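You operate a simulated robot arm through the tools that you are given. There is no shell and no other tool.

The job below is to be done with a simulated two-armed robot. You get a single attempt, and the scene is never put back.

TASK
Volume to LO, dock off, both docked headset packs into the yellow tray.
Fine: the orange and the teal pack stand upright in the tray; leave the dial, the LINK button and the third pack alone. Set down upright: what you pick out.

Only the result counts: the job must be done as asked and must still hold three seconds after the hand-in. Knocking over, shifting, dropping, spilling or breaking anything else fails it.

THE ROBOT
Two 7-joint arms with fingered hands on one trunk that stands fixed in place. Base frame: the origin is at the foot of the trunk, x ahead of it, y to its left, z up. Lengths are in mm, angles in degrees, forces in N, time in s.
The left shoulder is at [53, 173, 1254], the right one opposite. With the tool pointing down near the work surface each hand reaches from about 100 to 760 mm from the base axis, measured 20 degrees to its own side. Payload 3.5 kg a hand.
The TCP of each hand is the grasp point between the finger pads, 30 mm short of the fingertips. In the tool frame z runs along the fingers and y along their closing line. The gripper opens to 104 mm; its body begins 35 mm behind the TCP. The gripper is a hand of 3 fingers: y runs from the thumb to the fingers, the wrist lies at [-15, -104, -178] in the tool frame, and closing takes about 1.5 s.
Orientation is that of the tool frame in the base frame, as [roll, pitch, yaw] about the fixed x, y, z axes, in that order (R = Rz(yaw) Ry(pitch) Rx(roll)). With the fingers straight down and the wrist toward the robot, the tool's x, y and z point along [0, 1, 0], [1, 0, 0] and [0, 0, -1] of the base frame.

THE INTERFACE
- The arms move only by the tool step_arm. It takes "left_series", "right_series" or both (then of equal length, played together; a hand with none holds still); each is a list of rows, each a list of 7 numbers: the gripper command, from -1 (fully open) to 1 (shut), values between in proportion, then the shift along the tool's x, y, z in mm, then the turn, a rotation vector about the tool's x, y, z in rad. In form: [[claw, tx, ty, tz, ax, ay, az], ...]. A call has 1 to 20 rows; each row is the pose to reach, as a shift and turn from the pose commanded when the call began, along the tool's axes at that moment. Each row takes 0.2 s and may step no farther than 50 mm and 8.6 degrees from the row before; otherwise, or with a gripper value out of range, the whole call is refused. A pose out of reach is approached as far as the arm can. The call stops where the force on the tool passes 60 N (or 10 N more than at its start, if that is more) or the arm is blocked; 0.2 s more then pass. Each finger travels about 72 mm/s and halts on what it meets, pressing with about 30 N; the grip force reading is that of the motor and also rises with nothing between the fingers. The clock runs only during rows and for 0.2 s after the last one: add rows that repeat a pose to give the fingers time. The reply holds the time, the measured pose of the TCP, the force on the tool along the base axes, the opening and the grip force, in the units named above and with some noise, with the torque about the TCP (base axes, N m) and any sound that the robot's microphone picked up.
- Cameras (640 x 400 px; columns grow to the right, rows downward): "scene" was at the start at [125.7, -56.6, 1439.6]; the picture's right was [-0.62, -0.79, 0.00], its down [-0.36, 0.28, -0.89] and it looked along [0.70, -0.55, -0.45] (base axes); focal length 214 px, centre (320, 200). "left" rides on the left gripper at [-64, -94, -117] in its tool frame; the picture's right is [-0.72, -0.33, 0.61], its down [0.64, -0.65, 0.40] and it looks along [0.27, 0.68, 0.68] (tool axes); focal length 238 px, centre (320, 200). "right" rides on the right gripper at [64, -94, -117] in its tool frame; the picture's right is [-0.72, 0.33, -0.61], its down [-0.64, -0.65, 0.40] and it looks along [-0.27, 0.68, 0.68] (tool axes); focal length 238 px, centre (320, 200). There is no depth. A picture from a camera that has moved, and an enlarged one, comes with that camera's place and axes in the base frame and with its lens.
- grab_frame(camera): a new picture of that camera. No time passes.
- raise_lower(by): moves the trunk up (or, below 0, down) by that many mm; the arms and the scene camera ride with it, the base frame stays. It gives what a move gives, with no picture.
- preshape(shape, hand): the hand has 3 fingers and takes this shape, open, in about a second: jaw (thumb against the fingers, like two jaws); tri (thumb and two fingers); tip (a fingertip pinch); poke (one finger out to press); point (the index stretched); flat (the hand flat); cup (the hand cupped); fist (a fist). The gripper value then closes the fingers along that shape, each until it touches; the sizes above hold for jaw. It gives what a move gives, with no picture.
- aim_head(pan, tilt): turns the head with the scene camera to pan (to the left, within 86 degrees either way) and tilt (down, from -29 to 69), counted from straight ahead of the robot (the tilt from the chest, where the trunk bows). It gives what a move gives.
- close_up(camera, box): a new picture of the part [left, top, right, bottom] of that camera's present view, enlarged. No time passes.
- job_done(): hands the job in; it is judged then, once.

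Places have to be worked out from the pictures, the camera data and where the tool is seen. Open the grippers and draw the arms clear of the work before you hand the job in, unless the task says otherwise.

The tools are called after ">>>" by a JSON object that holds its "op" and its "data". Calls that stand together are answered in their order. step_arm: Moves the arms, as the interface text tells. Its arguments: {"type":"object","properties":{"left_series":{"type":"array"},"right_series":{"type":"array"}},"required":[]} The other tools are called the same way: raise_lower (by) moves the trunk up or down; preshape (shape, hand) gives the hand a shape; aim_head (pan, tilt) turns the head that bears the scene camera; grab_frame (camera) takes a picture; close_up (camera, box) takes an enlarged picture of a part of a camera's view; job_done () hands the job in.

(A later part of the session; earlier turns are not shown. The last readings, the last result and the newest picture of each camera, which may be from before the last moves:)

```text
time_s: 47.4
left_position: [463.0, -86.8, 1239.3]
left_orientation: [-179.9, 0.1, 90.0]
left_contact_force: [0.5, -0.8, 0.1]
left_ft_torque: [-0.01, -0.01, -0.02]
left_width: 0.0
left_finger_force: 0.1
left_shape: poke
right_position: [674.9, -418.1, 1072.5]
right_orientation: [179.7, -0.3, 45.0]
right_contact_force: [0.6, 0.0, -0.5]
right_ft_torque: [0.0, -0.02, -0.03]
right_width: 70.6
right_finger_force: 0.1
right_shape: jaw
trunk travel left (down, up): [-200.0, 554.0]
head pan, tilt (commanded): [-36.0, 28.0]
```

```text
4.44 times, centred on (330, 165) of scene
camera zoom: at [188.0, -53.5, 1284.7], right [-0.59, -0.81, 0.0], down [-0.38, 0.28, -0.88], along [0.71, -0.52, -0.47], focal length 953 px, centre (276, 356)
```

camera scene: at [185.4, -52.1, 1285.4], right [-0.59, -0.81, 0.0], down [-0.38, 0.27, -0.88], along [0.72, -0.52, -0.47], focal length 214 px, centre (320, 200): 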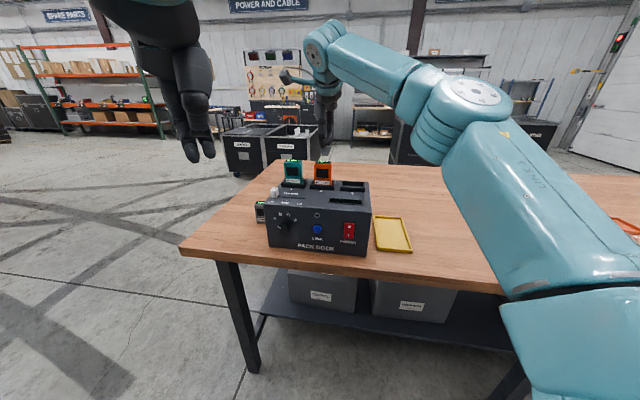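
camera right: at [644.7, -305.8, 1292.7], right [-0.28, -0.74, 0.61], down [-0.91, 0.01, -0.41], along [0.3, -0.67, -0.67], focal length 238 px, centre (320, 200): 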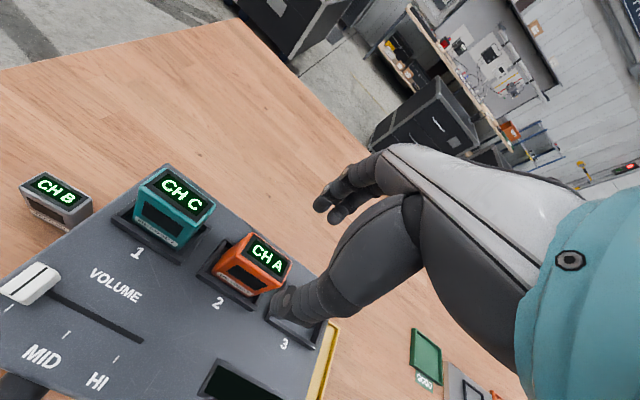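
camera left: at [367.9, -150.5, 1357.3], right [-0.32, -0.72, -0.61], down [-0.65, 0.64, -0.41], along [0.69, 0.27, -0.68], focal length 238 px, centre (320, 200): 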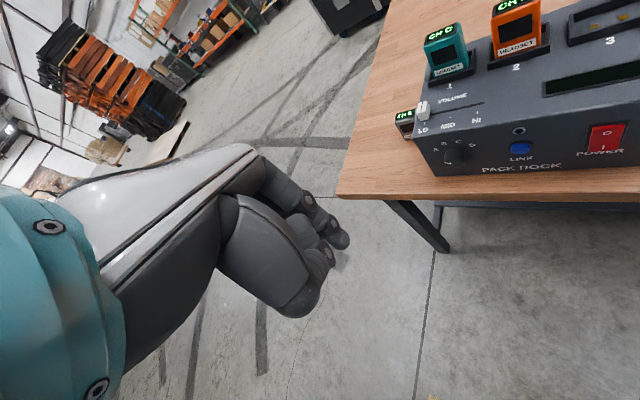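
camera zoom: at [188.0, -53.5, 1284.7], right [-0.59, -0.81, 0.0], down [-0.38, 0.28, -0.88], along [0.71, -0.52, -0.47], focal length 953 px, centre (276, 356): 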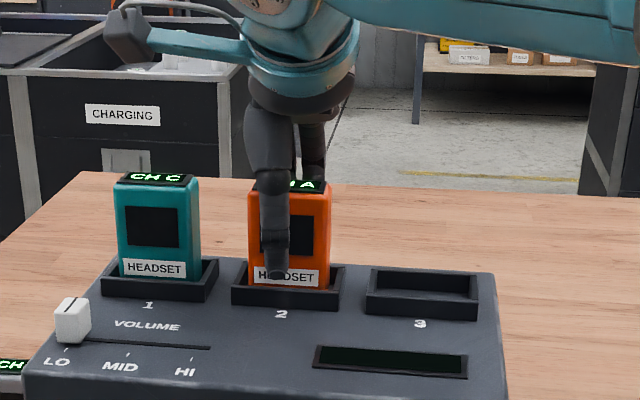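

The thumb tip is at about z 1041, just above the rim, and the pack stands between thumb and fingers. I close the hand on the orange pack.

>>> {"op": "step_arm", "data": {"right_series": [[0.2, 0, 0, 0, 0, 0, 0], [0.6, 0, 0, 0, 0, 0, 0], [1, 0, 0, 0, 0, 0, 0], [1, 0, 0, 0, 0, 0, 0], [1, 0, 0, 0, 0, 0, 0], [1, 0, 0, 0, 0, 0, 0], [1, 0, 0, 0, 0, 0, 0]]}}

>>> {"op": "close_up", "data": {"camera": "right", "box": [180, 130, 400, 330]}}

>>> {"op": "close_up", "data": {"camera": "scene", "box": [270, 120, 390, 210]}}

```text
time_s: 49.0
left_position: [464.0, -85.9, 1238.8]
left_orientation: [-180.0, -0.1, 90.2]
left_contact_force: [0.4, -1.1, 0.7]
left_ft_torque: [-0.01, 0.02, -0.02]
left_width: 0.0
left_finger_force: 0.1
left_shape: poke
right_position: [676.3, -418.1, 1072.6]
right_orientation: [179.7, -0.3, 45.0]
right_contact_force: [0.1, 0.6, -0.4]
right_ft_torque: [0.01, -0.01, 0.0]
right_width: 24.2
right_finger_force: 29.9
right_shape: jaw
trunk travel left (down, up): [-200.0, 554.0]
head pan, tilt (commanded): [-36.0, 28.0]
```

```text
2.00 times, centred on (290, 230) of right
camera zoom: at [653.2, -305.7, 1189.2], right [-0.28, -0.74, 0.61], down [-0.91, 0.01, -0.41], along [0.3, -0.67, -0.68], focal length 477 px, centre (380, 140)
```

zoom: 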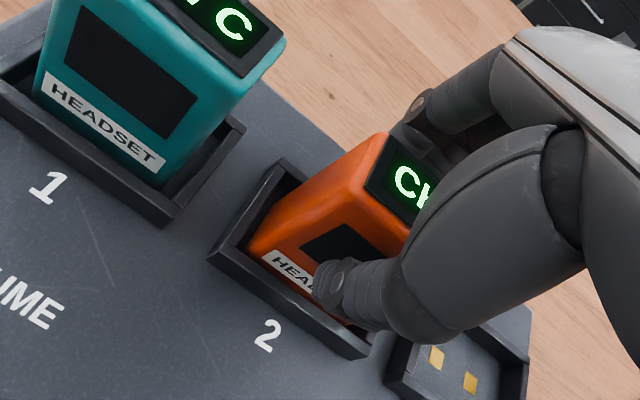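

```text
4.44 times, centred on (330, 165) of scene
camera zoom: at [188.2, -53.6, 1284.6], right [-0.59, -0.81, 0.0], down [-0.38, 0.28, -0.88], along [0.71, -0.52, -0.47], focal length 953 px, centre (276, 356)
```

zoom: 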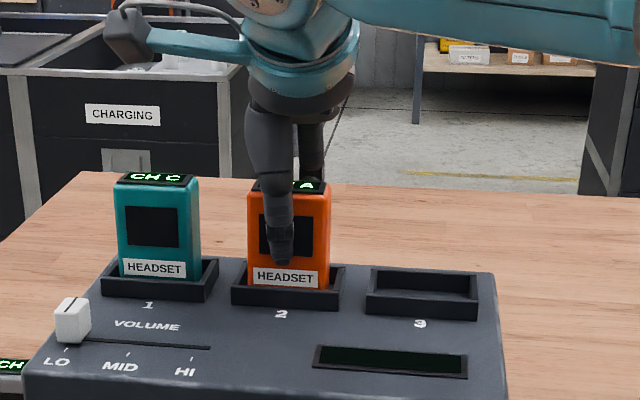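

The pack is gripped (width 24.2 mm, 30 N). I lift it straight up out of the slot, slowly at first.

>>> {"op": "step_arm", "data": {"right_series": [[1, 0, 0, -6, 0, 0, 0], [1, 0, 0, -12, 0, 0, 0], [1, 0, 0, -18, 0, 0, 0], [1, 0, 0, -26, 0, 0, 0], [1, 0, 0, -36, 0, 0, 0], [1, 0, 0, -50, 0, 0, 0], [1, 0, 0, -70, 0, 0, 0], [1, 0, 0, -90, 0, 0, 0], [1, 0, 0, -100, 0, 0, 0]]}}

>>> {"op": "close_up", "data": {"camera": "scene", "box": [260, 90, 400, 210]}}

>>> {"op": "grab_frame", "data": {"camera": "right"}}

```text
time_s: 51.0
left_position: [464.2, -87.5, 1240.2]
left_orientation: [-180.0, 0.1, 90.1]
left_contact_force: [-1.1, -0.4, 0.3]
left_ft_torque: [-0.01, 0.01, 0.01]
left_width: 0.1
left_finger_force: 0.0
left_shape: poke
right_position: [671.2, -424.2, 1171.5]
right_orientation: [179.7, -0.4, 45.1]
right_contact_force: [-0.2, 0.1, -2.1]
right_ft_torque: [0.01, -0.04, -0.04]
right_width: 24.0
right_finger_force: 29.8
right_shape: jaw
right hand out of reach, approached as far as the arm can: row 9
trunk travel left (down, up): [-200.0, 554.0]
head pan, tilt (commanded): [-36.0, 28.0]
```

```text
3.33 times, centred on (330, 150) of scene
camera zoom: at [187.8, -53.5, 1284.7], right [-0.59, -0.81, 0.0], down [-0.38, 0.28, -0.88], along [0.71, -0.52, -0.47], focal length 715 px, centre (287, 367)
```

zoom: 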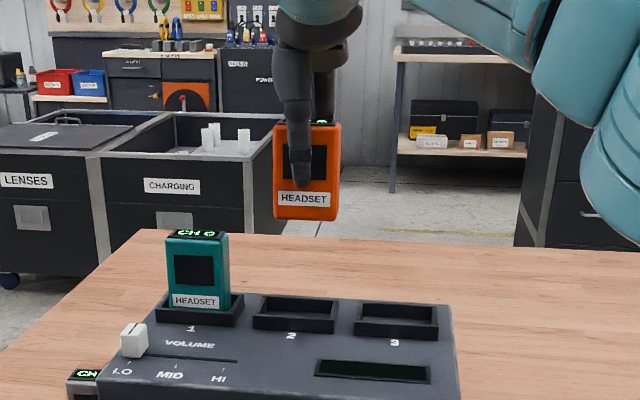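

```text
taken
camera right: at [648.8, -312.4, 1288.5], right [-0.28, -0.74, 0.61], down [-0.91, 0.01, -0.41], along [0.3, -0.67, -0.68], focal length 238 px, centre (320, 200)
```

right: 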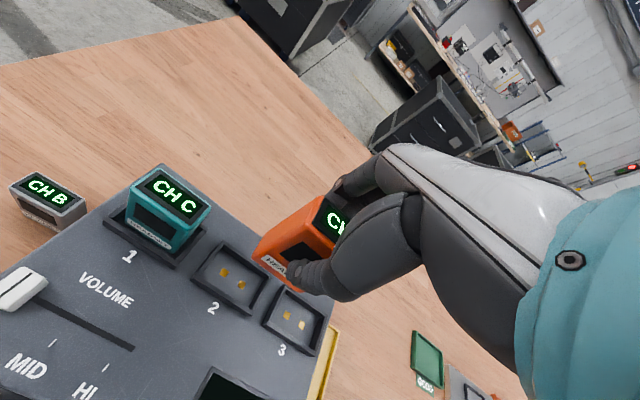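

The orange pack is out of its slot and well clear. I carry it over the far part of the yellow tray (target about (533,-591)).

>>> {"op": "step_arm", "data": {"right_series": [[1, -30, 3, 0, 0, 0, 0], [1, -66, 6, 0, 0, 0, 0], [1, -104, 10, 0, 0, 0, 0], [1, -142, 13, 0, 0, 0, 0], [1, -180, 17, 0, 0, 0, 0], [1, -206, 19, 0, 0, 0, 0], [1, -215.6, 20.5, 0, 0, 0, 0], [1, -215.6, 20.5, 0, 0, 0, 0]]}}

>>> {"op": "aim_head", "data": {"pan": -46, "tilt": 32}}

>>> {"op": "grab_frame", "data": {"camera": "scene"}}

>>> {"op": "grab_frame", "data": {"camera": "right"}}

```text
time_s: 52.8
left_position: [463.3, -86.5, 1239.1]
left_orientation: [180.0, 0.0, 90.2]
left_contact_force: [0.6, -0.2, -0.5]
left_ft_torque: [0.0, 0.0, 0.01]
left_width: 0.0
left_finger_force: 0.0
left_shape: poke
right_position: [533.6, -591.3, 1168.1]
right_orientation: [179.7, -0.3, 45.1]
right_contact_force: [0.9, 0.0, -1.4]
right_ft_torque: [-0.03, 0.0, 0.01]
right_width: 24.0
right_finger_force: 30.1
right_shape: jaw
trunk travel left (down, up): [-200.0, 554.0]
head pan, tilt (commanded): [-36.0, 28.0]
```

```text
time_s: 53.5
left_position: [464.1, -86.7, 1239.8]
left_orientation: [180.0, -0.1, 90.2]
left_contact_force: [-0.5, -0.4, -0.3]
left_ft_torque: [0.0, 0.0, -0.02]
left_width: 0.0
left_finger_force: 0.0
left_shape: poke
right_position: [533.3, -591.0, 1168.5]
right_orientation: [179.6, -0.3, 45.0]
right_contact_force: [0.4, 0.3, -1.8]
right_ft_torque: [0.02, 0.01, 0.0]
right_width: 24.0
right_finger_force: 30.4
right_shape: jaw
trunk travel left (down, up): [-200.0, 554.0]
head pan, tilt (commanded): [-46.0, 32.0]
```

```text
taken
camera scene: at [176.7, -64.4, 1278.3], right [-0.72, -0.7, 0.0], down [-0.37, 0.38, -0.85], along [0.59, -0.61, -0.53], focal length 214 px, centre (320, 200)
```

scene: 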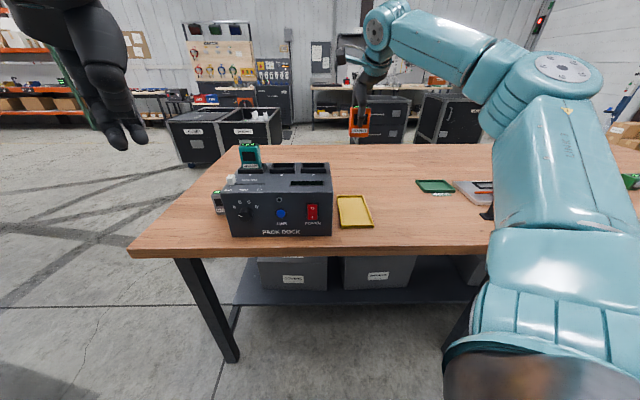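

```text
taken
camera right: at [510.9, -478.8, 1285.0], right [-0.28, -0.74, 0.61], down [-0.91, 0.01, -0.41], along [0.3, -0.67, -0.68], focal length 238 px, centre (320, 200)
```

right: 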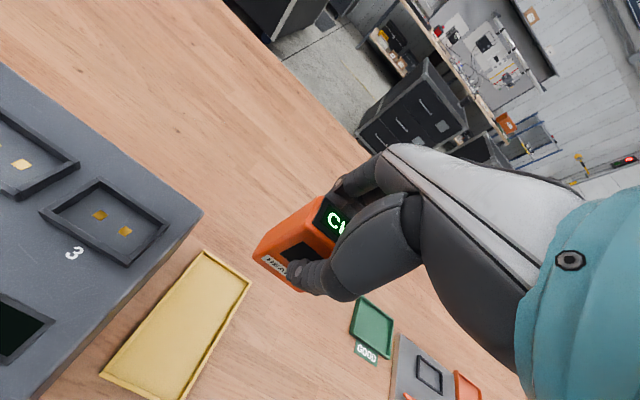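

The pack hangs over the far half of the tray. I shift 8 mm away from the dock, so that the hand camera stays clear of the dock's edge, and descend to z≈1000.

>>> {"op": "step_arm", "data": {"right_series": [[1, -8, 0, 20, 0, 0, 0], [1, -8, 0, 55, 0, 0, 0], [1, -8, 0, 90, 0, 0, 0], [1, -8, 0, 125, 0, 0, 0], [1, -8, 0, 155, 0, 0, 0], [1, -8, 0, 170, 0, 0, 0], [1, -8, 0, 170, 0, 0, 0]]}}

>>> {"op": "close_up", "data": {"camera": "scene", "box": [260, 130, 420, 240]}}

>>> {"op": "grab_frame", "data": {"camera": "right"}}

>>> {"op": "grab_frame", "data": {"camera": "left"}}

```text
time_s: 55.1
left_position: [464.7, -86.9, 1238.5]
left_orientation: [180.0, 0.0, 90.1]
left_contact_force: [-0.3, -0.8, 0.5]
left_ft_torque: [0.03, 0.0, 0.0]
left_width: 0.0
left_finger_force: 0.1
left_shape: poke
right_position: [529.6, -597.0, 999.3]
right_orientation: [179.8, -0.3, 45.1]
right_contact_force: [0.2, -0.2, -1.5]
right_ft_torque: [0.01, -0.02, 0.02]
right_width: 23.8
right_finger_force: 30.1
right_shape: jaw
trunk travel left (down, up): [-200.0, 554.0]
head pan, tilt (commanded): [-46.0, 32.0]
```

```text
3.64 times, centred on (340, 185) of scene
camera zoom: at [176.6, -64.5, 1278.3], right [-0.72, -0.69, 0.0], down [-0.37, 0.38, -0.85], along [0.59, -0.61, -0.53], focal length 780 px, centre (247, 254)
```

zoom: 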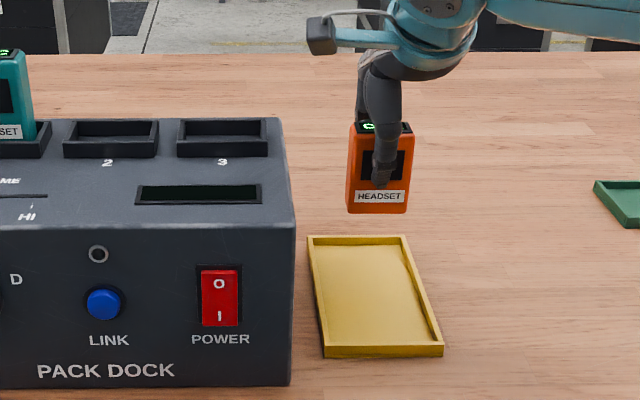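

```text
taken
camera right: at [507.0, -484.8, 1116.1], right [-0.28, -0.74, 0.61], down [-0.91, 0.01, -0.41], along [0.3, -0.67, -0.68], focal length 238 px, centre (320, 200)
```

right: 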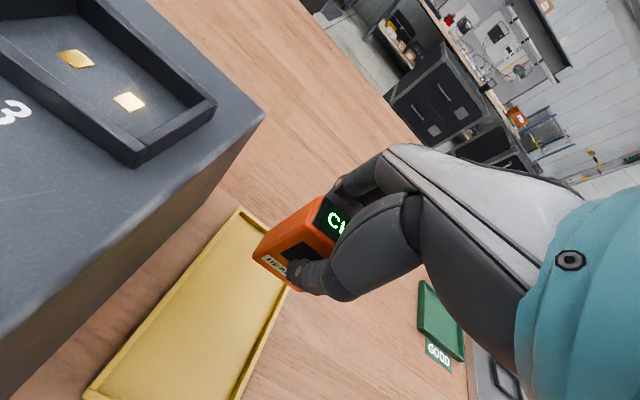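

```text
taken
camera left: at [371.1, -152.2, 1355.7], right [-0.32, -0.72, -0.61], down [-0.65, 0.64, -0.4], along [0.68, 0.27, -0.68], focal length 238 px, centre (320, 200)
```

left: 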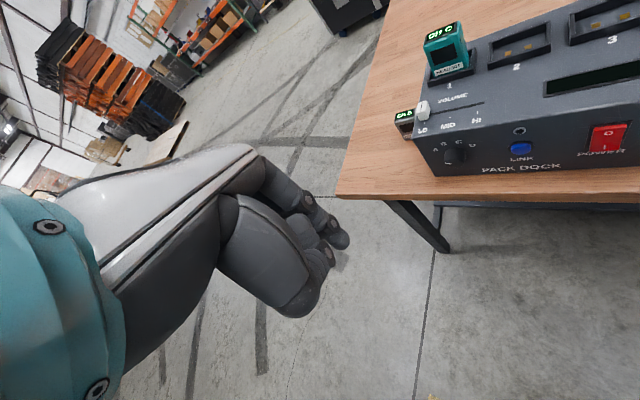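

The pack is over the tray with clear margins. I descend to z≈942 and read the force before the last millimetres.

>>> {"op": "step_arm", "data": {"right_series": [[1, 0, 0, 20, 0, 0, 0], [1, 0, 0, 38, 0, 0, 0], [1, 0, 0, 50, 0, 0, 0], [1, 0, 0, 57, 0, 0, 0], [1, 0, 0, 57, 0, 0, 0]]}}

>>> {"op": "close_up", "data": {"camera": "scene", "box": [300, 150, 400, 240]}}

>>> {"op": "grab_frame", "data": {"camera": "right"}}

```text
time_s: 56.3
left_position: [464.0, -85.7, 1239.5]
left_orientation: [-180.0, 0.0, 90.1]
left_contact_force: [0.3, -0.6, 0.5]
left_ft_torque: [0.01, 0.01, 0.01]
left_width: 0.0
left_finger_force: 0.1
left_shape: poke
right_position: [529.0, -596.5, 942.5]
right_orientation: [179.8, -0.3, 45.1]
right_contact_force: [-0.3, 0.1, -2.1]
right_ft_torque: [0.04, -0.05, -0.02]
right_width: 23.9
right_finger_force: 30.2
right_shape: jaw
trunk travel left (down, up): [-200.0, 554.0]
head pan, tilt (commanded): [-46.0, 32.0]
```

```text
4.44 times, centred on (350, 195) of scene
camera zoom: at [176.6, -64.5, 1278.3], right [-0.72, -0.69, 0.0], down [-0.37, 0.38, -0.85], along [0.59, -0.61, -0.53], focal length 953 px, centre (187, 222)
```

zoom: 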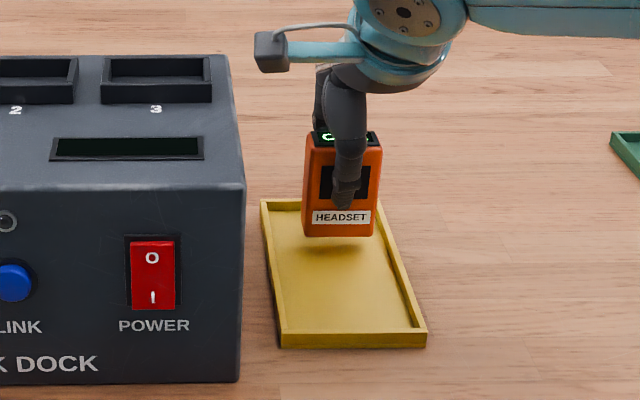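

```text
taken
camera right: at [507.1, -484.5, 1059.5], right [-0.28, -0.74, 0.61], down [-0.91, 0.01, -0.41], along [0.3, -0.67, -0.68], focal length 238 px, centre (320, 200)
```

right: 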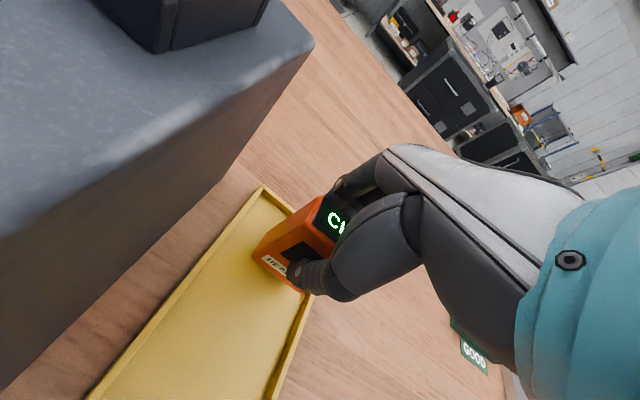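

The pack is about 10 mm above the tray floor. I lower in 2 mm steps and watch the force.

>>> {"op": "step_arm", "data": {"right_series": [[1, 0, 0, 2, 0, 0, 0], [1, 0, 0, 4, 0, 0, 0], [1, 0, 0, 6, 0, 0, 0], [1, 0, 0, 7, 0, 0, 0]]}}

>>> {"op": "close_up", "data": {"camera": "scene", "box": [300, 150, 400, 240]}}

```text
time_s: 57.3
left_position: [463.6, -86.1, 1238.4]
left_orientation: [180.0, 0.0, 90.1]
left_contact_force: [0.2, 0.2, -0.3]
left_ft_torque: [0.01, -0.02, 0.0]
left_width: 0.0
left_finger_force: 0.0
left_shape: poke
right_position: [529.1, -596.7, 936.4]
right_orientation: [179.6, -0.3, 45.1]
right_contact_force: [0.1, 0.0, -2.4]
right_ft_torque: [-0.01, 0.03, -0.01]
right_width: 23.8
right_finger_force: 30.1
right_shape: jaw
trunk travel left (down, up): [-200.0, 554.0]
head pan, tilt (commanded): [-46.0, 32.0]
```

```text
4.44 times, centred on (350, 195) of scene
camera zoom: at [176.6, -64.5, 1278.3], right [-0.72, -0.69, 0.0], down [-0.37, 0.38, -0.85], along [0.59, -0.61, -0.53], focal length 953 px, centre (187, 222)
```

zoom: 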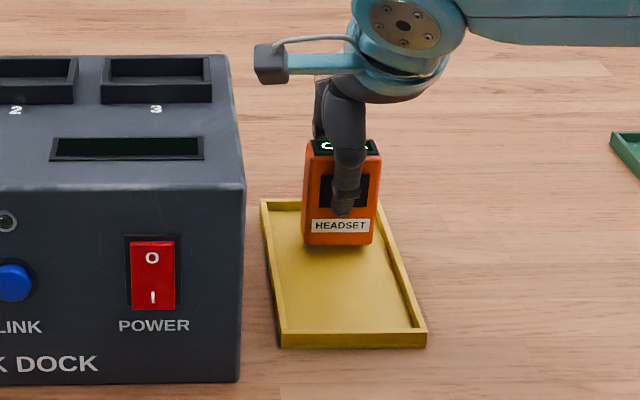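

Still hanging free (only its weight on the sensor). I go on in 1 mm steps.

>>> {"op": "step_arm", "data": {"right_series": [[1, 0, 0, 1, 0, 0, 0], [1, 0, 0, 2, 0, 0, 0], [1, 0, 0, 3, 0, 0, 0], [1, 0, 0, 3, 0, 0, 0]]}}

>>> {"op": "close_up", "data": {"camera": "scene", "box": [325, 175, 385, 225]}}

```text
time_s: 58.3
left_position: [463.4, -86.6, 1238.1]
left_orientation: [-180.0, 0.1, 90.2]
left_contact_force: [0.2, 0.5, 0.1]
left_ft_torque: [0.0, 0.01, 0.02]
left_width: 0.0
left_finger_force: 0.1
left_shape: poke
right_position: [528.4, -597.9, 932.1]
right_orientation: [179.7, -0.2, 45.1]
right_contact_force: [-0.6, -0.3, -1.8]
right_ft_torque: [0.01, -0.02, 0.02]
right_width: 24.3
right_finger_force: 30.0
right_shape: jaw
trunk travel left (down, up): [-200.0, 554.0]
head pan, tilt (commanded): [-46.0, 32.0]
```

```text
8.00 times, centred on (355, 200) of scene
camera zoom: at [176.6, -64.5, 1278.3], right [-0.72, -0.69, 0.0], down [-0.37, 0.38, -0.85], along [0.59, -0.61, -0.53], focal length 1716 px, centre (40, 200)
```

zoom: 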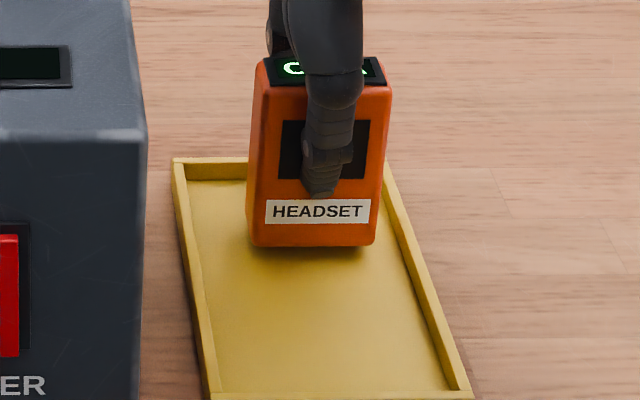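

A thin shadow gap is still visible beneath the pack. I continue in 1 mm steps.

>>> {"op": "step_arm", "data": {"right_series": [[1, 0, 0, 1, 0, 0, 0], [1, 0, 0, 2, 0, 0, 0], [1, 0, 0, 3, 0, 0, 0], [1, 0, 0, 3, 0, 0, 0]]}}

>>> {"op": "close_up", "data": {"camera": "scene", "box": [325, 175, 385, 225]}}

```text
time_s: 59.3
left_position: [463.7, -86.7, 1239.3]
left_orientation: [-180.0, 0.0, 90.1]
left_contact_force: [0.5, 0.6, 1.0]
left_ft_torque: [0.01, 0.0, 0.01]
left_width: 0.0
left_finger_force: 0.1
left_shape: poke
right_position: [527.8, -598.3, 930.4]
right_orientation: [179.7, -0.3, 45.2]
right_contact_force: [-0.5, 0.2, -2.4]
right_ft_torque: [-0.01, -0.03, -0.03]
right_width: 23.8
right_finger_force: 29.6
right_shape: jaw
trunk travel left (down, up): [-200.0, 554.0]
head pan, tilt (commanded): [-46.0, 32.0]
```

```text
8.00 times, centred on (355, 200) of scene
camera zoom: at [176.6, -64.5, 1278.3], right [-0.72, -0.69, 0.0], down [-0.37, 0.38, -0.85], along [0.59, -0.61, -0.53], focal length 1716 px, centre (40, 200)
```

zoom: 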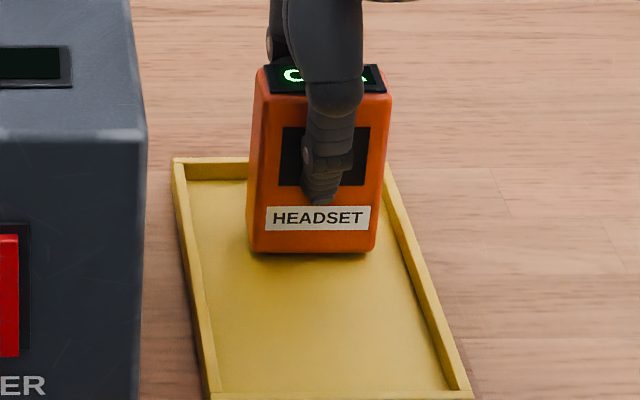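

Nearly touching; I lower 2 mm more.

>>> {"op": "step_arm", "data": {"right_series": [[1, 0, 0, 1, 0, 0, 0], [1, 0, 0, 2, 0, 0, 0], [1, 0, 0, 2, 0, 0, 0]]}}

>>> {"op": "close_up", "data": {"camera": "scene", "box": [325, 175, 385, 225]}}

```text
time_s: 60.1
left_position: [464.4, -86.0, 1239.2]
left_orientation: [-180.0, 0.0, 90.1]
left_contact_force: [-0.1, -0.3, 0.2]
left_ft_torque: [0.02, -0.01, 0.02]
left_width: 0.0
left_finger_force: 0.1
left_shape: poke
right_position: [528.2, -598.0, 927.6]
right_orientation: [179.6, -0.3, 45.0]
right_contact_force: [0.2, 0.7, -1.8]
right_ft_torque: [0.01, -0.03, 0.0]
right_width: 24.0
right_finger_force: 29.8
right_shape: jaw
trunk travel left (down, up): [-200.0, 554.0]
head pan, tilt (commanded): [-46.0, 32.0]
```

```text
8.00 times, centred on (355, 200) of scene
camera zoom: at [176.6, -64.5, 1278.3], right [-0.72, -0.69, 0.0], down [-0.37, 0.38, -0.85], along [0.59, -0.61, -0.53], focal length 1716 px, centre (40, 200)
```

zoom: 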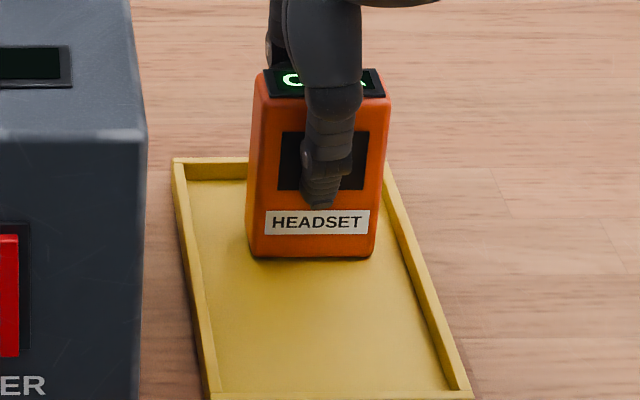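

The pack still follows the hand down freely. I lower 2 mm more.

>>> {"op": "step_arm", "data": {"right_series": [[1, 0, 0, 1, 0, 0, 0], [1, 0, 0, 2, 0, 0, 0], [1, 0, 0, 2, 0, 0, 0]]}}

>>> {"op": "close_up", "data": {"camera": "scene", "box": [325, 175, 385, 225]}}

```text
time_s: 60.9
left_position: [464.8, -85.9, 1239.4]
left_orientation: [-180.0, 0.0, 89.9]
left_contact_force: [-0.4, 0.8, 0.4]
left_ft_torque: [0.03, -0.01, 0.01]
left_width: 0.0
left_finger_force: 0.1
left_shape: poke
right_position: [528.6, -596.6, 926.9]
right_orientation: [179.6, -0.3, 45.1]
right_contact_force: [-0.7, -0.3, 1.4]
right_ft_torque: [0.01, -0.01, 0.01]
right_width: 24.1
right_finger_force: 29.9
right_shape: jaw
trunk travel left (down, up): [-200.0, 554.0]
head pan, tilt (commanded): [-46.0, 32.0]
```

```text
8.00 times, centred on (355, 200) of scene
camera zoom: at [176.5, -64.3, 1278.4], right [-0.72, -0.69, 0.0], down [-0.37, 0.38, -0.85], along [0.59, -0.61, -0.53], focal length 1716 px, centre (40, 200)
```

zoom: 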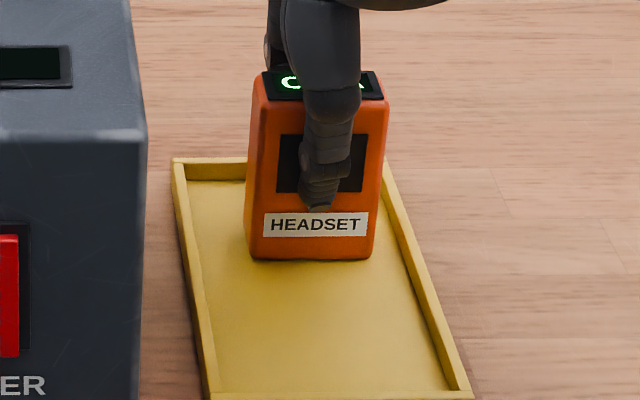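

The force turned from −2 to +1.4 N: the pack stands on the tray floor. I open gently to about 60 mm and look.

>>> {"op": "step_arm", "data": {"right_series": [[0.5, 0, 0, 0, 0, 0, 0], [0.4, 0, 0, 0, 0, 0, 0], [0.25, 0, 0, 0, 0, 0, 0], [0.1, 0, 0, 0, 0, 0, 0], [-0.1, 0, 0, 0, 0, 0, 0], [-0.2, 0, 0, 0, 0, 0, 0], [-0.2, 0, 0, 0, 0, 0, 0]]}}

>>> {"op": "close_up", "data": {"camera": "scene", "box": [315, 165, 395, 235]}}

>>> {"op": "close_up", "data": {"camera": "right", "box": [180, 130, 400, 330]}}

```text
time_s: 62.5
left_position: [463.3, -85.1, 1238.4]
left_orientation: [-180.0, 0.0, 90.2]
left_contact_force: [0.3, 0.4, 0.4]
left_ft_torque: [0.01, 0.0, -0.02]
left_width: 0.0
left_finger_force: 0.2
left_shape: poke
right_position: [528.8, -596.5, 925.7]
right_orientation: [179.8, -0.3, 45.1]
right_contact_force: [0.6, 0.5, 0.0]
right_ft_torque: [0.02, 0.0, 0.01]
right_width: 61.9
right_finger_force: 0.1
right_shape: jaw
trunk travel left (down, up): [-200.0, 554.0]
head pan, tilt (commanded): [-46.0, 32.0]
```

```text
5.71 times, centred on (355, 200) of scene
camera zoom: at [176.5, -64.3, 1278.3], right [-0.72, -0.69, 0.0], down [-0.37, 0.38, -0.85], along [0.59, -0.61, -0.53], focal length 1226 px, centre (120, 200)
```

zoom: 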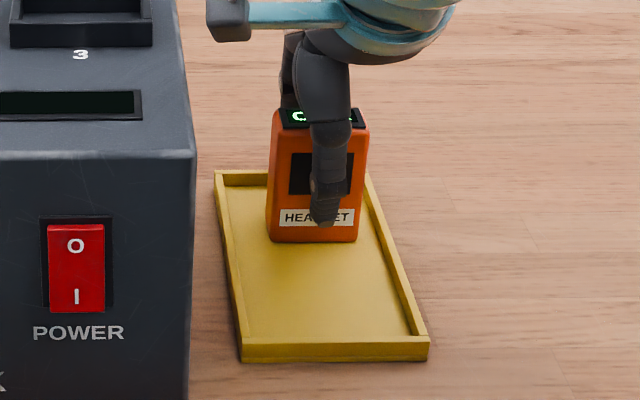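

```text
2.00 times, centred on (290, 230) of right
camera zoom: at [506.9, -484.8, 1042.6], right [-0.28, -0.74, 0.61], down [-0.91, 0.01, -0.41], along [0.3, -0.67, -0.68], focal length 477 px, centre (380, 140)
```

zoom: 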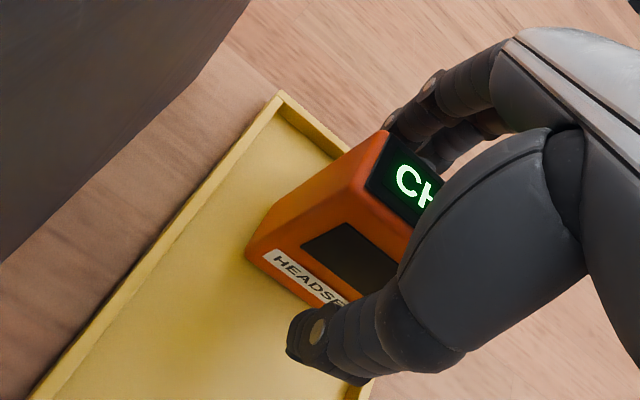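

The orange pack stands upright in the tray and the fingers are free. I lift the hand straight up to z≈1166.

>>> {"op": "step_arm", "data": {"right_series": [[-0.2, 0, 0, -12, 0, 0, 0], [-0.2, 0, 0, -30, 0, 0, 0], [-0.2, 0, 0, -60, 0, 0, 0], [-0.2, 0, 0, -100, 0, 0, 0], [-0.2, 0, 0, -145, 0, 0, 0], [-0.2, 0, 0, -190, 0, 0, 0], [-0.2, 0, 0, -240, 0, 0, 0], [-0.2, 0, 0, -240, 0, 0, 0]]}}

>>> {"op": "grab_frame", "data": {"camera": "scene"}}

>>> {"op": "close_up", "data": {"camera": "scene", "box": [200, 130, 400, 250]}}

```text
time_s: 64.3
left_position: [464.7, -86.7, 1237.6]
left_orientation: [-180.0, 0.0, 90.0]
left_contact_force: [-0.2, -0.1, -0.3]
left_ft_torque: [0.01, 0.01, -0.01]
left_width: 0.0
left_finger_force: 0.0
left_shape: poke
right_position: [528.2, -598.0, 1166.0]
right_orientation: [179.8, -0.2, 45.0]
right_contact_force: [0.5, -0.2, 0.5]
right_ft_torque: [0.02, -0.01, 0.0]
right_width: 62.0
right_finger_force: 0.1
right_shape: jaw
trunk travel left (down, up): [-200.0, 554.0]
head pan, tilt (commanded): [-46.0, 32.0]
```

```text
taken
camera scene: at [176.6, -64.6, 1278.3], right [-0.72, -0.69, 0.0], down [-0.37, 0.38, -0.85], along [0.59, -0.61, -0.53], focal length 214 px, centre (320, 200)
```

scene: 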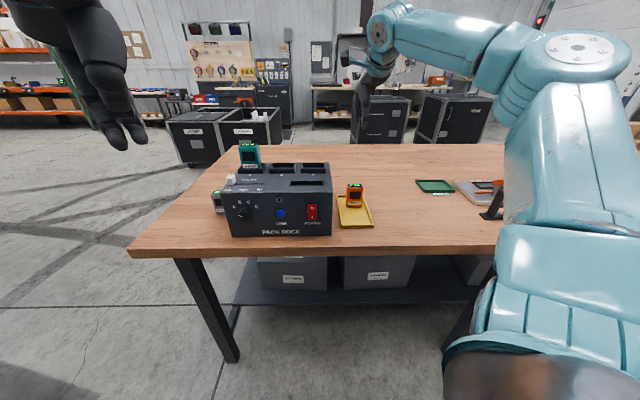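

```text
3.20 times, centred on (300, 190) of scene
camera zoom: at [176.6, -64.6, 1278.3], right [-0.72, -0.69, 0.0], down [-0.37, 0.38, -0.85], along [0.59, -0.61, -0.53], focal length 686 px, centre (384, 232)
```

zoom: 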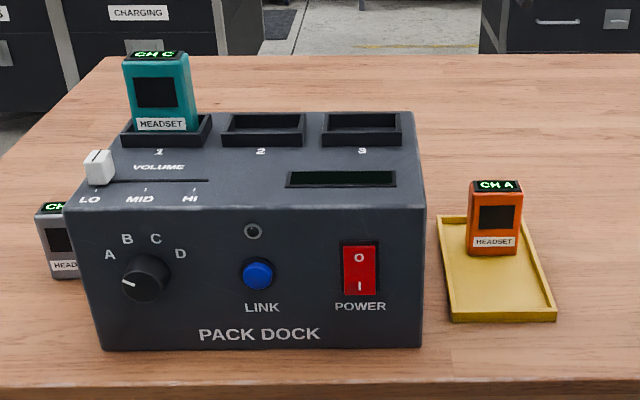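

The orange pack stands in the tray. Teal should be at about (740,-353); to keep the wrist within reach I tilt the hand 30° about its closing line (fingers leaning to the dock's left, wrist over the now empty slots) and move to hover over it.

>>> {"op": "step_arm", "data": {"right_series": [[-0.35, 30, -2, 0, 0, 0.04, 0], [-0.35, 72, -5, 2, 0, 0.11, 0], [-0.35, 114, -8, 4, 0, 0.18, 0], [-0.35, 156, -11, 7, 0, 0.25, 0], [-0.35, 198, -14, 10, 0, 0.32, 0], [-0.35, 240, -17, 14, 0, 0.39, 0], [-0.35, 280, -20, 18, 0, 0.46, 0], [-0.35, 316, -23, 21, 0, 0.5236, 0], [-0.35, 316, -23, 21, 0, 0.5236, 0]]}}

>>> {"op": "aim_head", "data": {"pan": -38, "tilt": 28}}

>>> {"op": "grab_frame", "data": {"camera": "scene"}}

>>> {"op": "grab_frame", "data": {"camera": "right"}}

```text
time_s: 66.3
left_position: [464.8, -84.9, 1238.2]
left_orientation: [-180.0, 0.1, 90.1]
left_contact_force: [0.2, -0.4, -0.5]
left_ft_torque: [0.02, 0.02, 0.01]
left_width: 0.0
left_finger_force: 0.1
left_shape: poke
right_position: [733.7, -358.0, 1145.5]
right_orientation: [179.7, -30.4, 45.3]
right_contact_force: [-0.4, 0.1, -0.7]
right_ft_torque: [-0.02, 0.0, -0.01]
right_width: 69.9
right_finger_force: 0.1
right_shape: jaw
trunk travel left (down, up): [-200.0, 554.0]
head pan, tilt (commanded): [-46.0, 32.0]
```

```text
time_s: 67.0
left_position: [464.5, -86.2, 1238.7]
left_orientation: [179.9, 0.0, 90.0]
left_contact_force: [0.1, -0.6, 0.4]
left_ft_torque: [0.0, 0.03, 0.0]
left_width: 0.0
left_finger_force: 0.0
left_shape: poke
right_position: [731.7, -358.5, 1144.6]
right_orientation: [179.7, -30.3, 45.3]
right_contact_force: [0.4, 0.0, -0.4]
right_ft_torque: [0.0, 0.0, 0.02]
right_width: 69.9
right_finger_force: 0.0
right_shape: jaw
trunk travel left (down, up): [-200.0, 554.0]
head pan, tilt (commanded): [-38.0, 28.0]
```

```text
taken
camera scene: at [186.1, -56.1, 1284.6], right [-0.62, -0.79, 0.0], down [-0.37, 0.29, -0.88], along [0.7, -0.54, -0.47], focal length 214 px, centre (320, 200)
```

scene: 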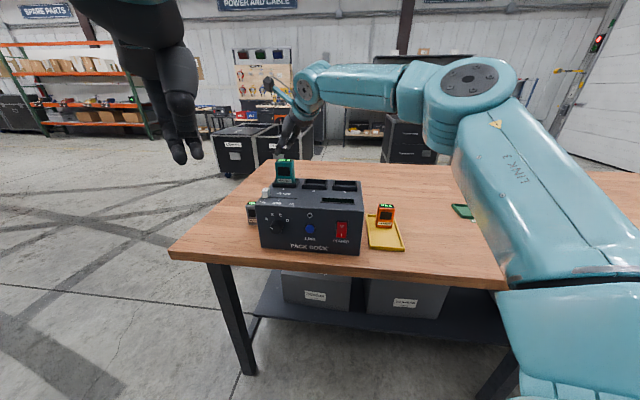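

```text
taken
camera right: at [664.0, -293.7, 1277.8], right [-0.43, -0.89, 0.17], down [-0.71, 0.21, -0.68], along [0.57, -0.41, -0.72], focal length 238 px, centre (320, 200)
```

right: 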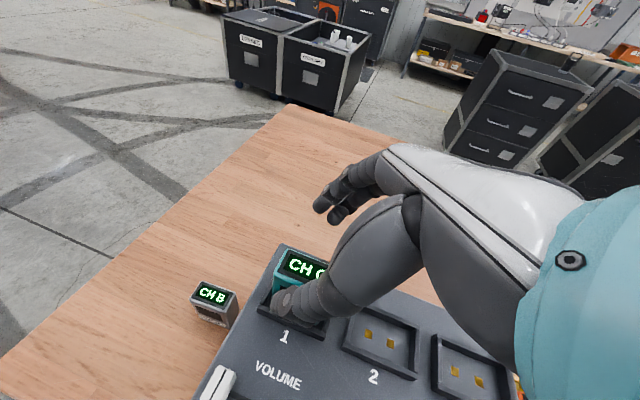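

Within reach at (732,-358,1145), tilted as wanted. I enlarge the right and scene views to locate the teal top against the hand.

>>> {"op": "close_up", "data": {"camera": "right", "box": [230, 160, 400, 340]}}

>>> {"op": "close_up", "data": {"camera": "scene", "box": [240, 90, 380, 200]}}

>>> {"op": "close_up", "data": {"camera": "left", "box": [380, 0, 640, 160]}}

```text
2.22 times, centred on (315, 250) of right
camera zoom: at [664.0, -293.7, 1277.8], right [-0.43, -0.89, 0.17], down [-0.71, 0.21, -0.68], along [0.57, -0.41, -0.72], focal length 530 px, centre (331, 89)
```

zoom: 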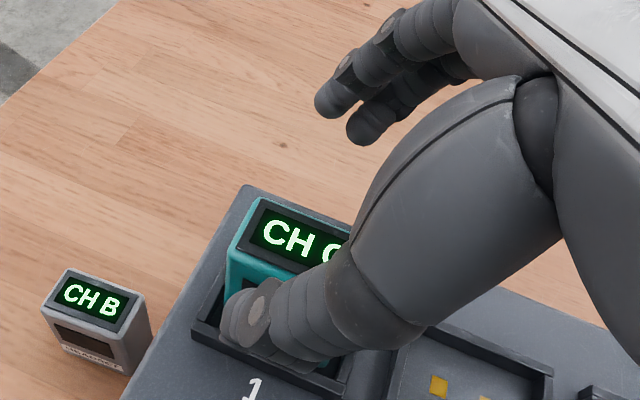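

```text
3.64 times, centred on (310, 145) of scene
camera zoom: at [186.1, -56.1, 1284.6], right [-0.62, -0.79, 0.0], down [-0.37, 0.29, -0.88], along [0.7, -0.54, -0.47], focal length 780 px, centre (356, 400)
```

zoom: 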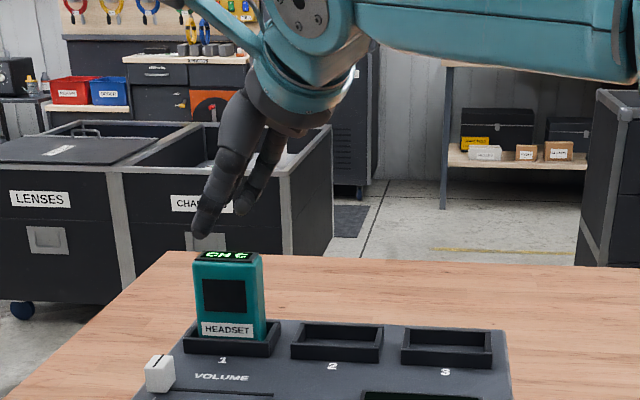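

```text
2.46 times, centred on (510, 80) of left
camera zoom: at [370.9, -152.1, 1355.8], right [-0.32, -0.72, -0.61], down [-0.65, 0.64, -0.4], along [0.68, 0.27, -0.68], focal length 587 px, centre (-148, 495)
```

zoom: 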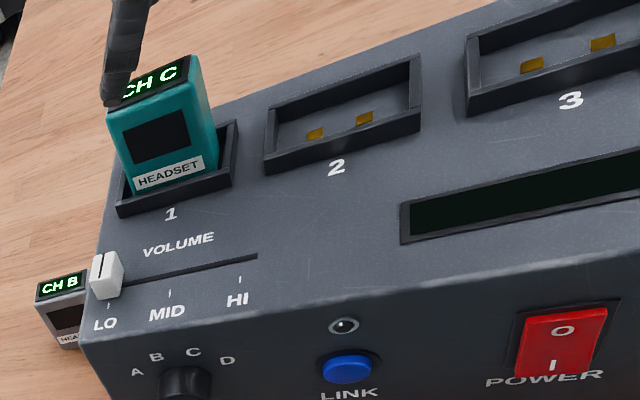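

The teal centre comes out at about (740,-354), so the hand needs only ~2 mm of correction. I descend 40 mm vertically with the fingers straddling the pack, and check.

>>> {"op": "step_arm", "data": {"right_series": [[-0.35, -4.2, 2.2, 9.1, 0, 0, 0], [-0.35, -9.2, 2.2, 17.8, 0, 0, 0], [-0.35, -14.3, 2.2, 26.4, 0, 0, 0], [-0.35, -19.3, 2.2, 35, 0, 0, 0], [-0.35, -19.3, 2.2, 35, 0, 0, 0]]}}

>>> {"op": "close_up", "data": {"camera": "right", "box": [230, 130, 400, 310]}}

>>> {"op": "close_up", "data": {"camera": "scene", "box": [240, 120, 340, 200]}}

>>> {"op": "close_up", "data": {"camera": "left", "box": [380, 0, 540, 100]}}

```text
time_s: 68.2
left_position: [463.8, -86.4, 1240.0]
left_orientation: [180.0, 0.1, 90.1]
left_contact_force: [-0.4, 0.7, 0.3]
left_ft_torque: [0.01, -0.01, 0.0]
left_width: 0.0
left_finger_force: 0.1
left_shape: poke
right_position: [736.2, -358.4, 1105.2]
right_orientation: [179.6, -30.3, 45.3]
right_contact_force: [1.2, -0.4, -0.6]
right_ft_torque: [0.01, -0.01, -0.01]
right_width: 69.7
right_finger_force: 0.2
right_shape: jaw
trunk travel left (down, up): [-200.0, 554.0]
head pan, tilt (commanded): [-38.0, 28.0]
```

```text
2.22 times, centred on (315, 220) of right
camera zoom: at [666.2, -293.8, 1237.8], right [-0.43, -0.89, 0.17], down [-0.71, 0.21, -0.68], along [0.57, -0.41, -0.72], focal length 530 px, centre (331, 156)
```

zoom: 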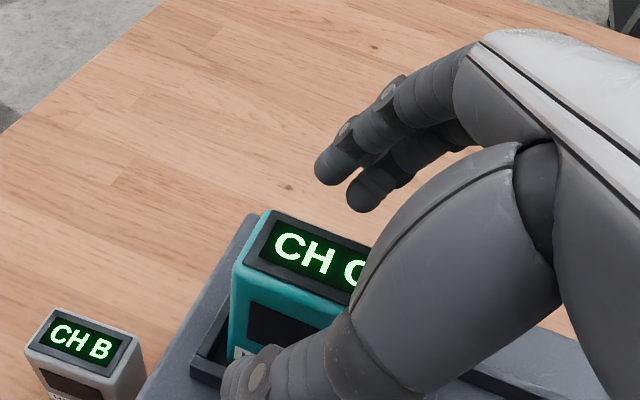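

```text
5.00 times, centred on (290, 160) of scene
camera zoom: at [186.1, -56.0, 1284.7], right [-0.62, -0.79, 0.0], down [-0.37, 0.29, -0.88], along [0.7, -0.54, -0.47], focal length 1072 px, centre (470, 400)
```

zoom: 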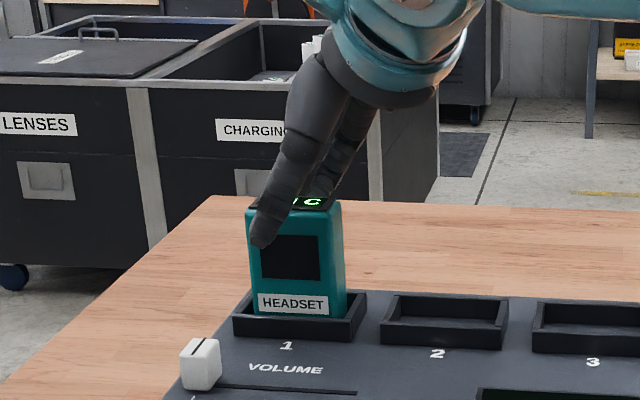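

```text
4.00 times, centred on (460, 50) of left
camera zoom: at [370.9, -152.0, 1355.8], right [-0.32, -0.72, -0.61], down [-0.65, 0.64, -0.4], along [0.68, 0.27, -0.68], focal length 953 px, centre (-240, 800)
```

zoom: 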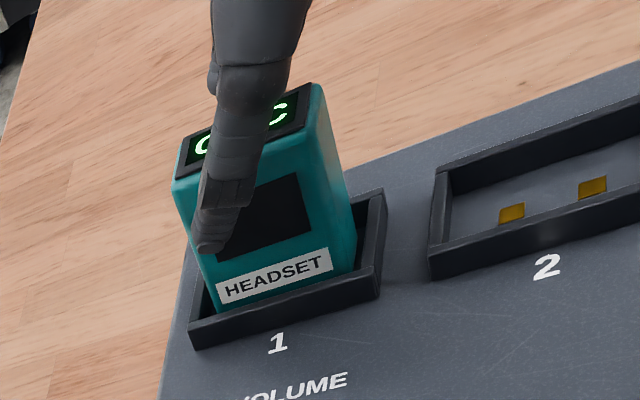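

The thumb and fingers straddle the teal pack, with the pads near its middle. I go down 28 mm more to z≈1077 and close.

>>> {"op": "step_arm", "data": {"right_series": [[-0.35, -5, 0, 8.6, 0, 0, 0], [-0.35, -10, 0, 17.3, 0, 0, 0], [-0.35, -14.1, 0, 24.2, 0, 0, 0], [-0.35, -14.1, 0, 24.2, 0, 0, 0]]}}

>>> {"op": "close_up", "data": {"camera": "scene", "box": [240, 120, 340, 200]}}

>>> {"op": "close_up", "data": {"camera": "left", "box": [380, 0, 540, 100]}}

>>> {"op": "close_up", "data": {"camera": "right", "box": [230, 130, 400, 310]}}

```text
time_s: 69.2
left_position: [464.8, -85.4, 1238.4]
left_orientation: [180.0, 0.0, 90.2]
left_contact_force: [0.3, 0.4, -0.6]
left_ft_torque: [-0.02, -0.01, 0.02]
left_width: 0.3
left_finger_force: 0.0
left_shape: poke
right_position: [737.1, -359.4, 1078.8]
right_orientation: [179.7, -30.2, 45.2]
right_contact_force: [0.3, -0.6, 0.6]
right_ft_torque: [0.0, -0.02, 0.01]
right_width: 70.0
right_finger_force: 0.0
right_shape: jaw
trunk travel left (down, up): [-200.0, 554.0]
head pan, tilt (commanded): [-38.0, 28.0]
```

```text
5.00 times, centred on (290, 160) of scene
camera zoom: at [186.1, -56.0, 1284.7], right [-0.62, -0.79, 0.0], down [-0.37, 0.29, -0.88], along [0.7, -0.54, -0.47], focal length 1072 px, centre (470, 400)
```

zoom: 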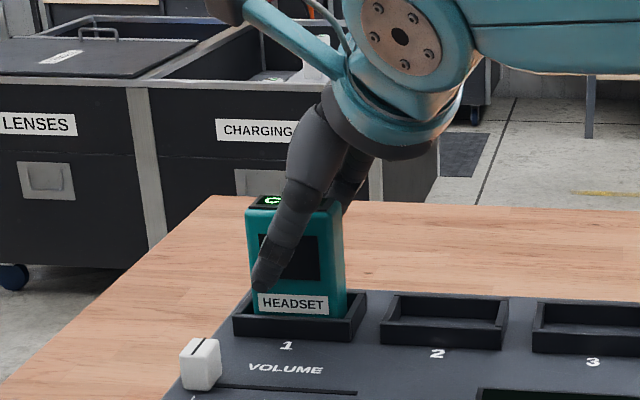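

```text
4.00 times, centred on (460, 50) of left
camera zoom: at [370.9, -152.1, 1355.8], right [-0.32, -0.72, -0.61], down [-0.65, 0.64, -0.41], along [0.68, 0.27, -0.68], focal length 953 px, centre (-240, 800)
```

zoom: 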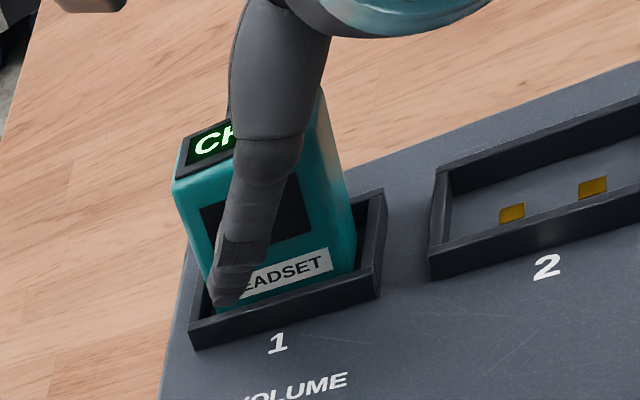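

```text
2.22 times, centred on (315, 220) of right
camera zoom: at [667.7, -292.9, 1210.5], right [-0.43, -0.89, 0.17], down [-0.71, 0.21, -0.68], along [0.57, -0.41, -0.72], focal length 530 px, centre (331, 156)
```

zoom: 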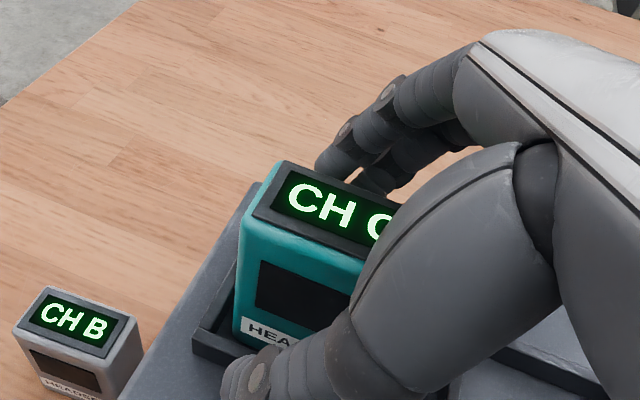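

The thumb tip is at about z 1050, above the rim. I close on the teal pack.

>>> {"op": "step_arm", "data": {"right_series": [[0.2, 0, 0, 0, 0, 0, 0], [0.6, 0, 0, 0, 0, 0, 0], [1, 0, 0, 0, 0, 0, 0], [1, 0, 0, 0, 0, 0, 0], [1, 0, 0, 0, 0, 0, 0], [1, 0, 0, 0, 0, 0, 0], [1, 0, 0, 0, 0, 0, 0]]}}

>>> {"op": "close_up", "data": {"camera": "scene", "box": [240, 120, 340, 200]}}

>>> {"op": "close_up", "data": {"camera": "right", "box": [230, 130, 400, 310]}}

```text
time_s: 70.8
left_position: [463.4, -86.7, 1238.6]
left_orientation: [179.9, -0.1, 90.1]
left_contact_force: [-0.1, -0.3, 0.2]
left_ft_torque: [0.01, 0.01, -0.01]
left_width: 0.3
left_finger_force: 0.1
left_shape: poke
right_position: [737.4, -356.9, 1078.3]
right_orientation: [179.7, -30.3, 45.3]
right_contact_force: [0.3, 0.0, -0.5]
right_ft_torque: [0.0, -0.02, 0.01]
right_width: 24.1
right_finger_force: 29.7
right_shape: jaw
trunk travel left (down, up): [-200.0, 554.0]
head pan, tilt (commanded): [-38.0, 28.0]
```

```text
5.00 times, centred on (290, 160) of scene
camera zoom: at [186.3, -56.1, 1284.6], right [-0.62, -0.79, 0.0], down [-0.37, 0.29, -0.88], along [0.7, -0.54, -0.47], focal length 1072 px, centre (470, 400)
```

zoom: 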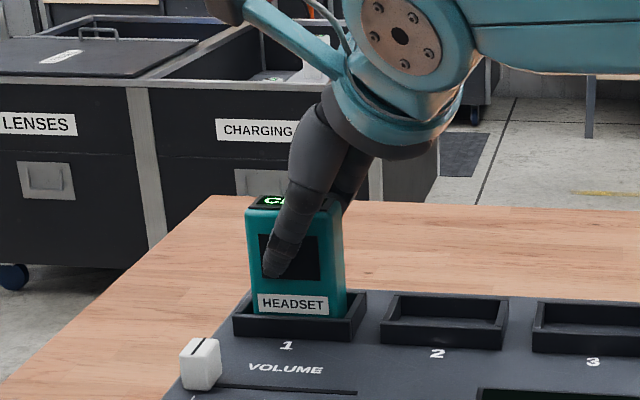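

```text
2.22 times, centred on (315, 220) of right
camera zoom: at [667.8, -293.0, 1210.5], right [-0.43, -0.89, 0.17], down [-0.71, 0.21, -0.68], along [0.56, -0.41, -0.72], focal length 530 px, centre (331, 156)
```

zoom: 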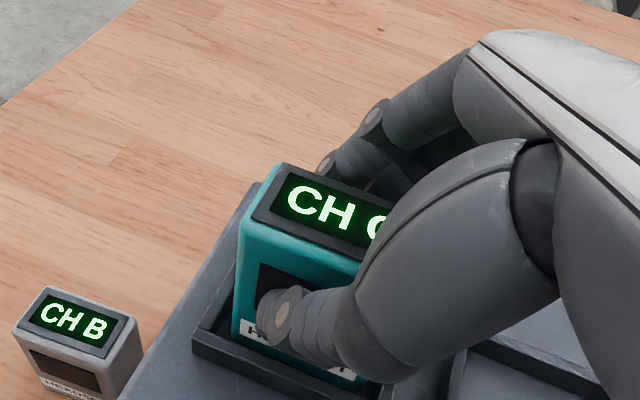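

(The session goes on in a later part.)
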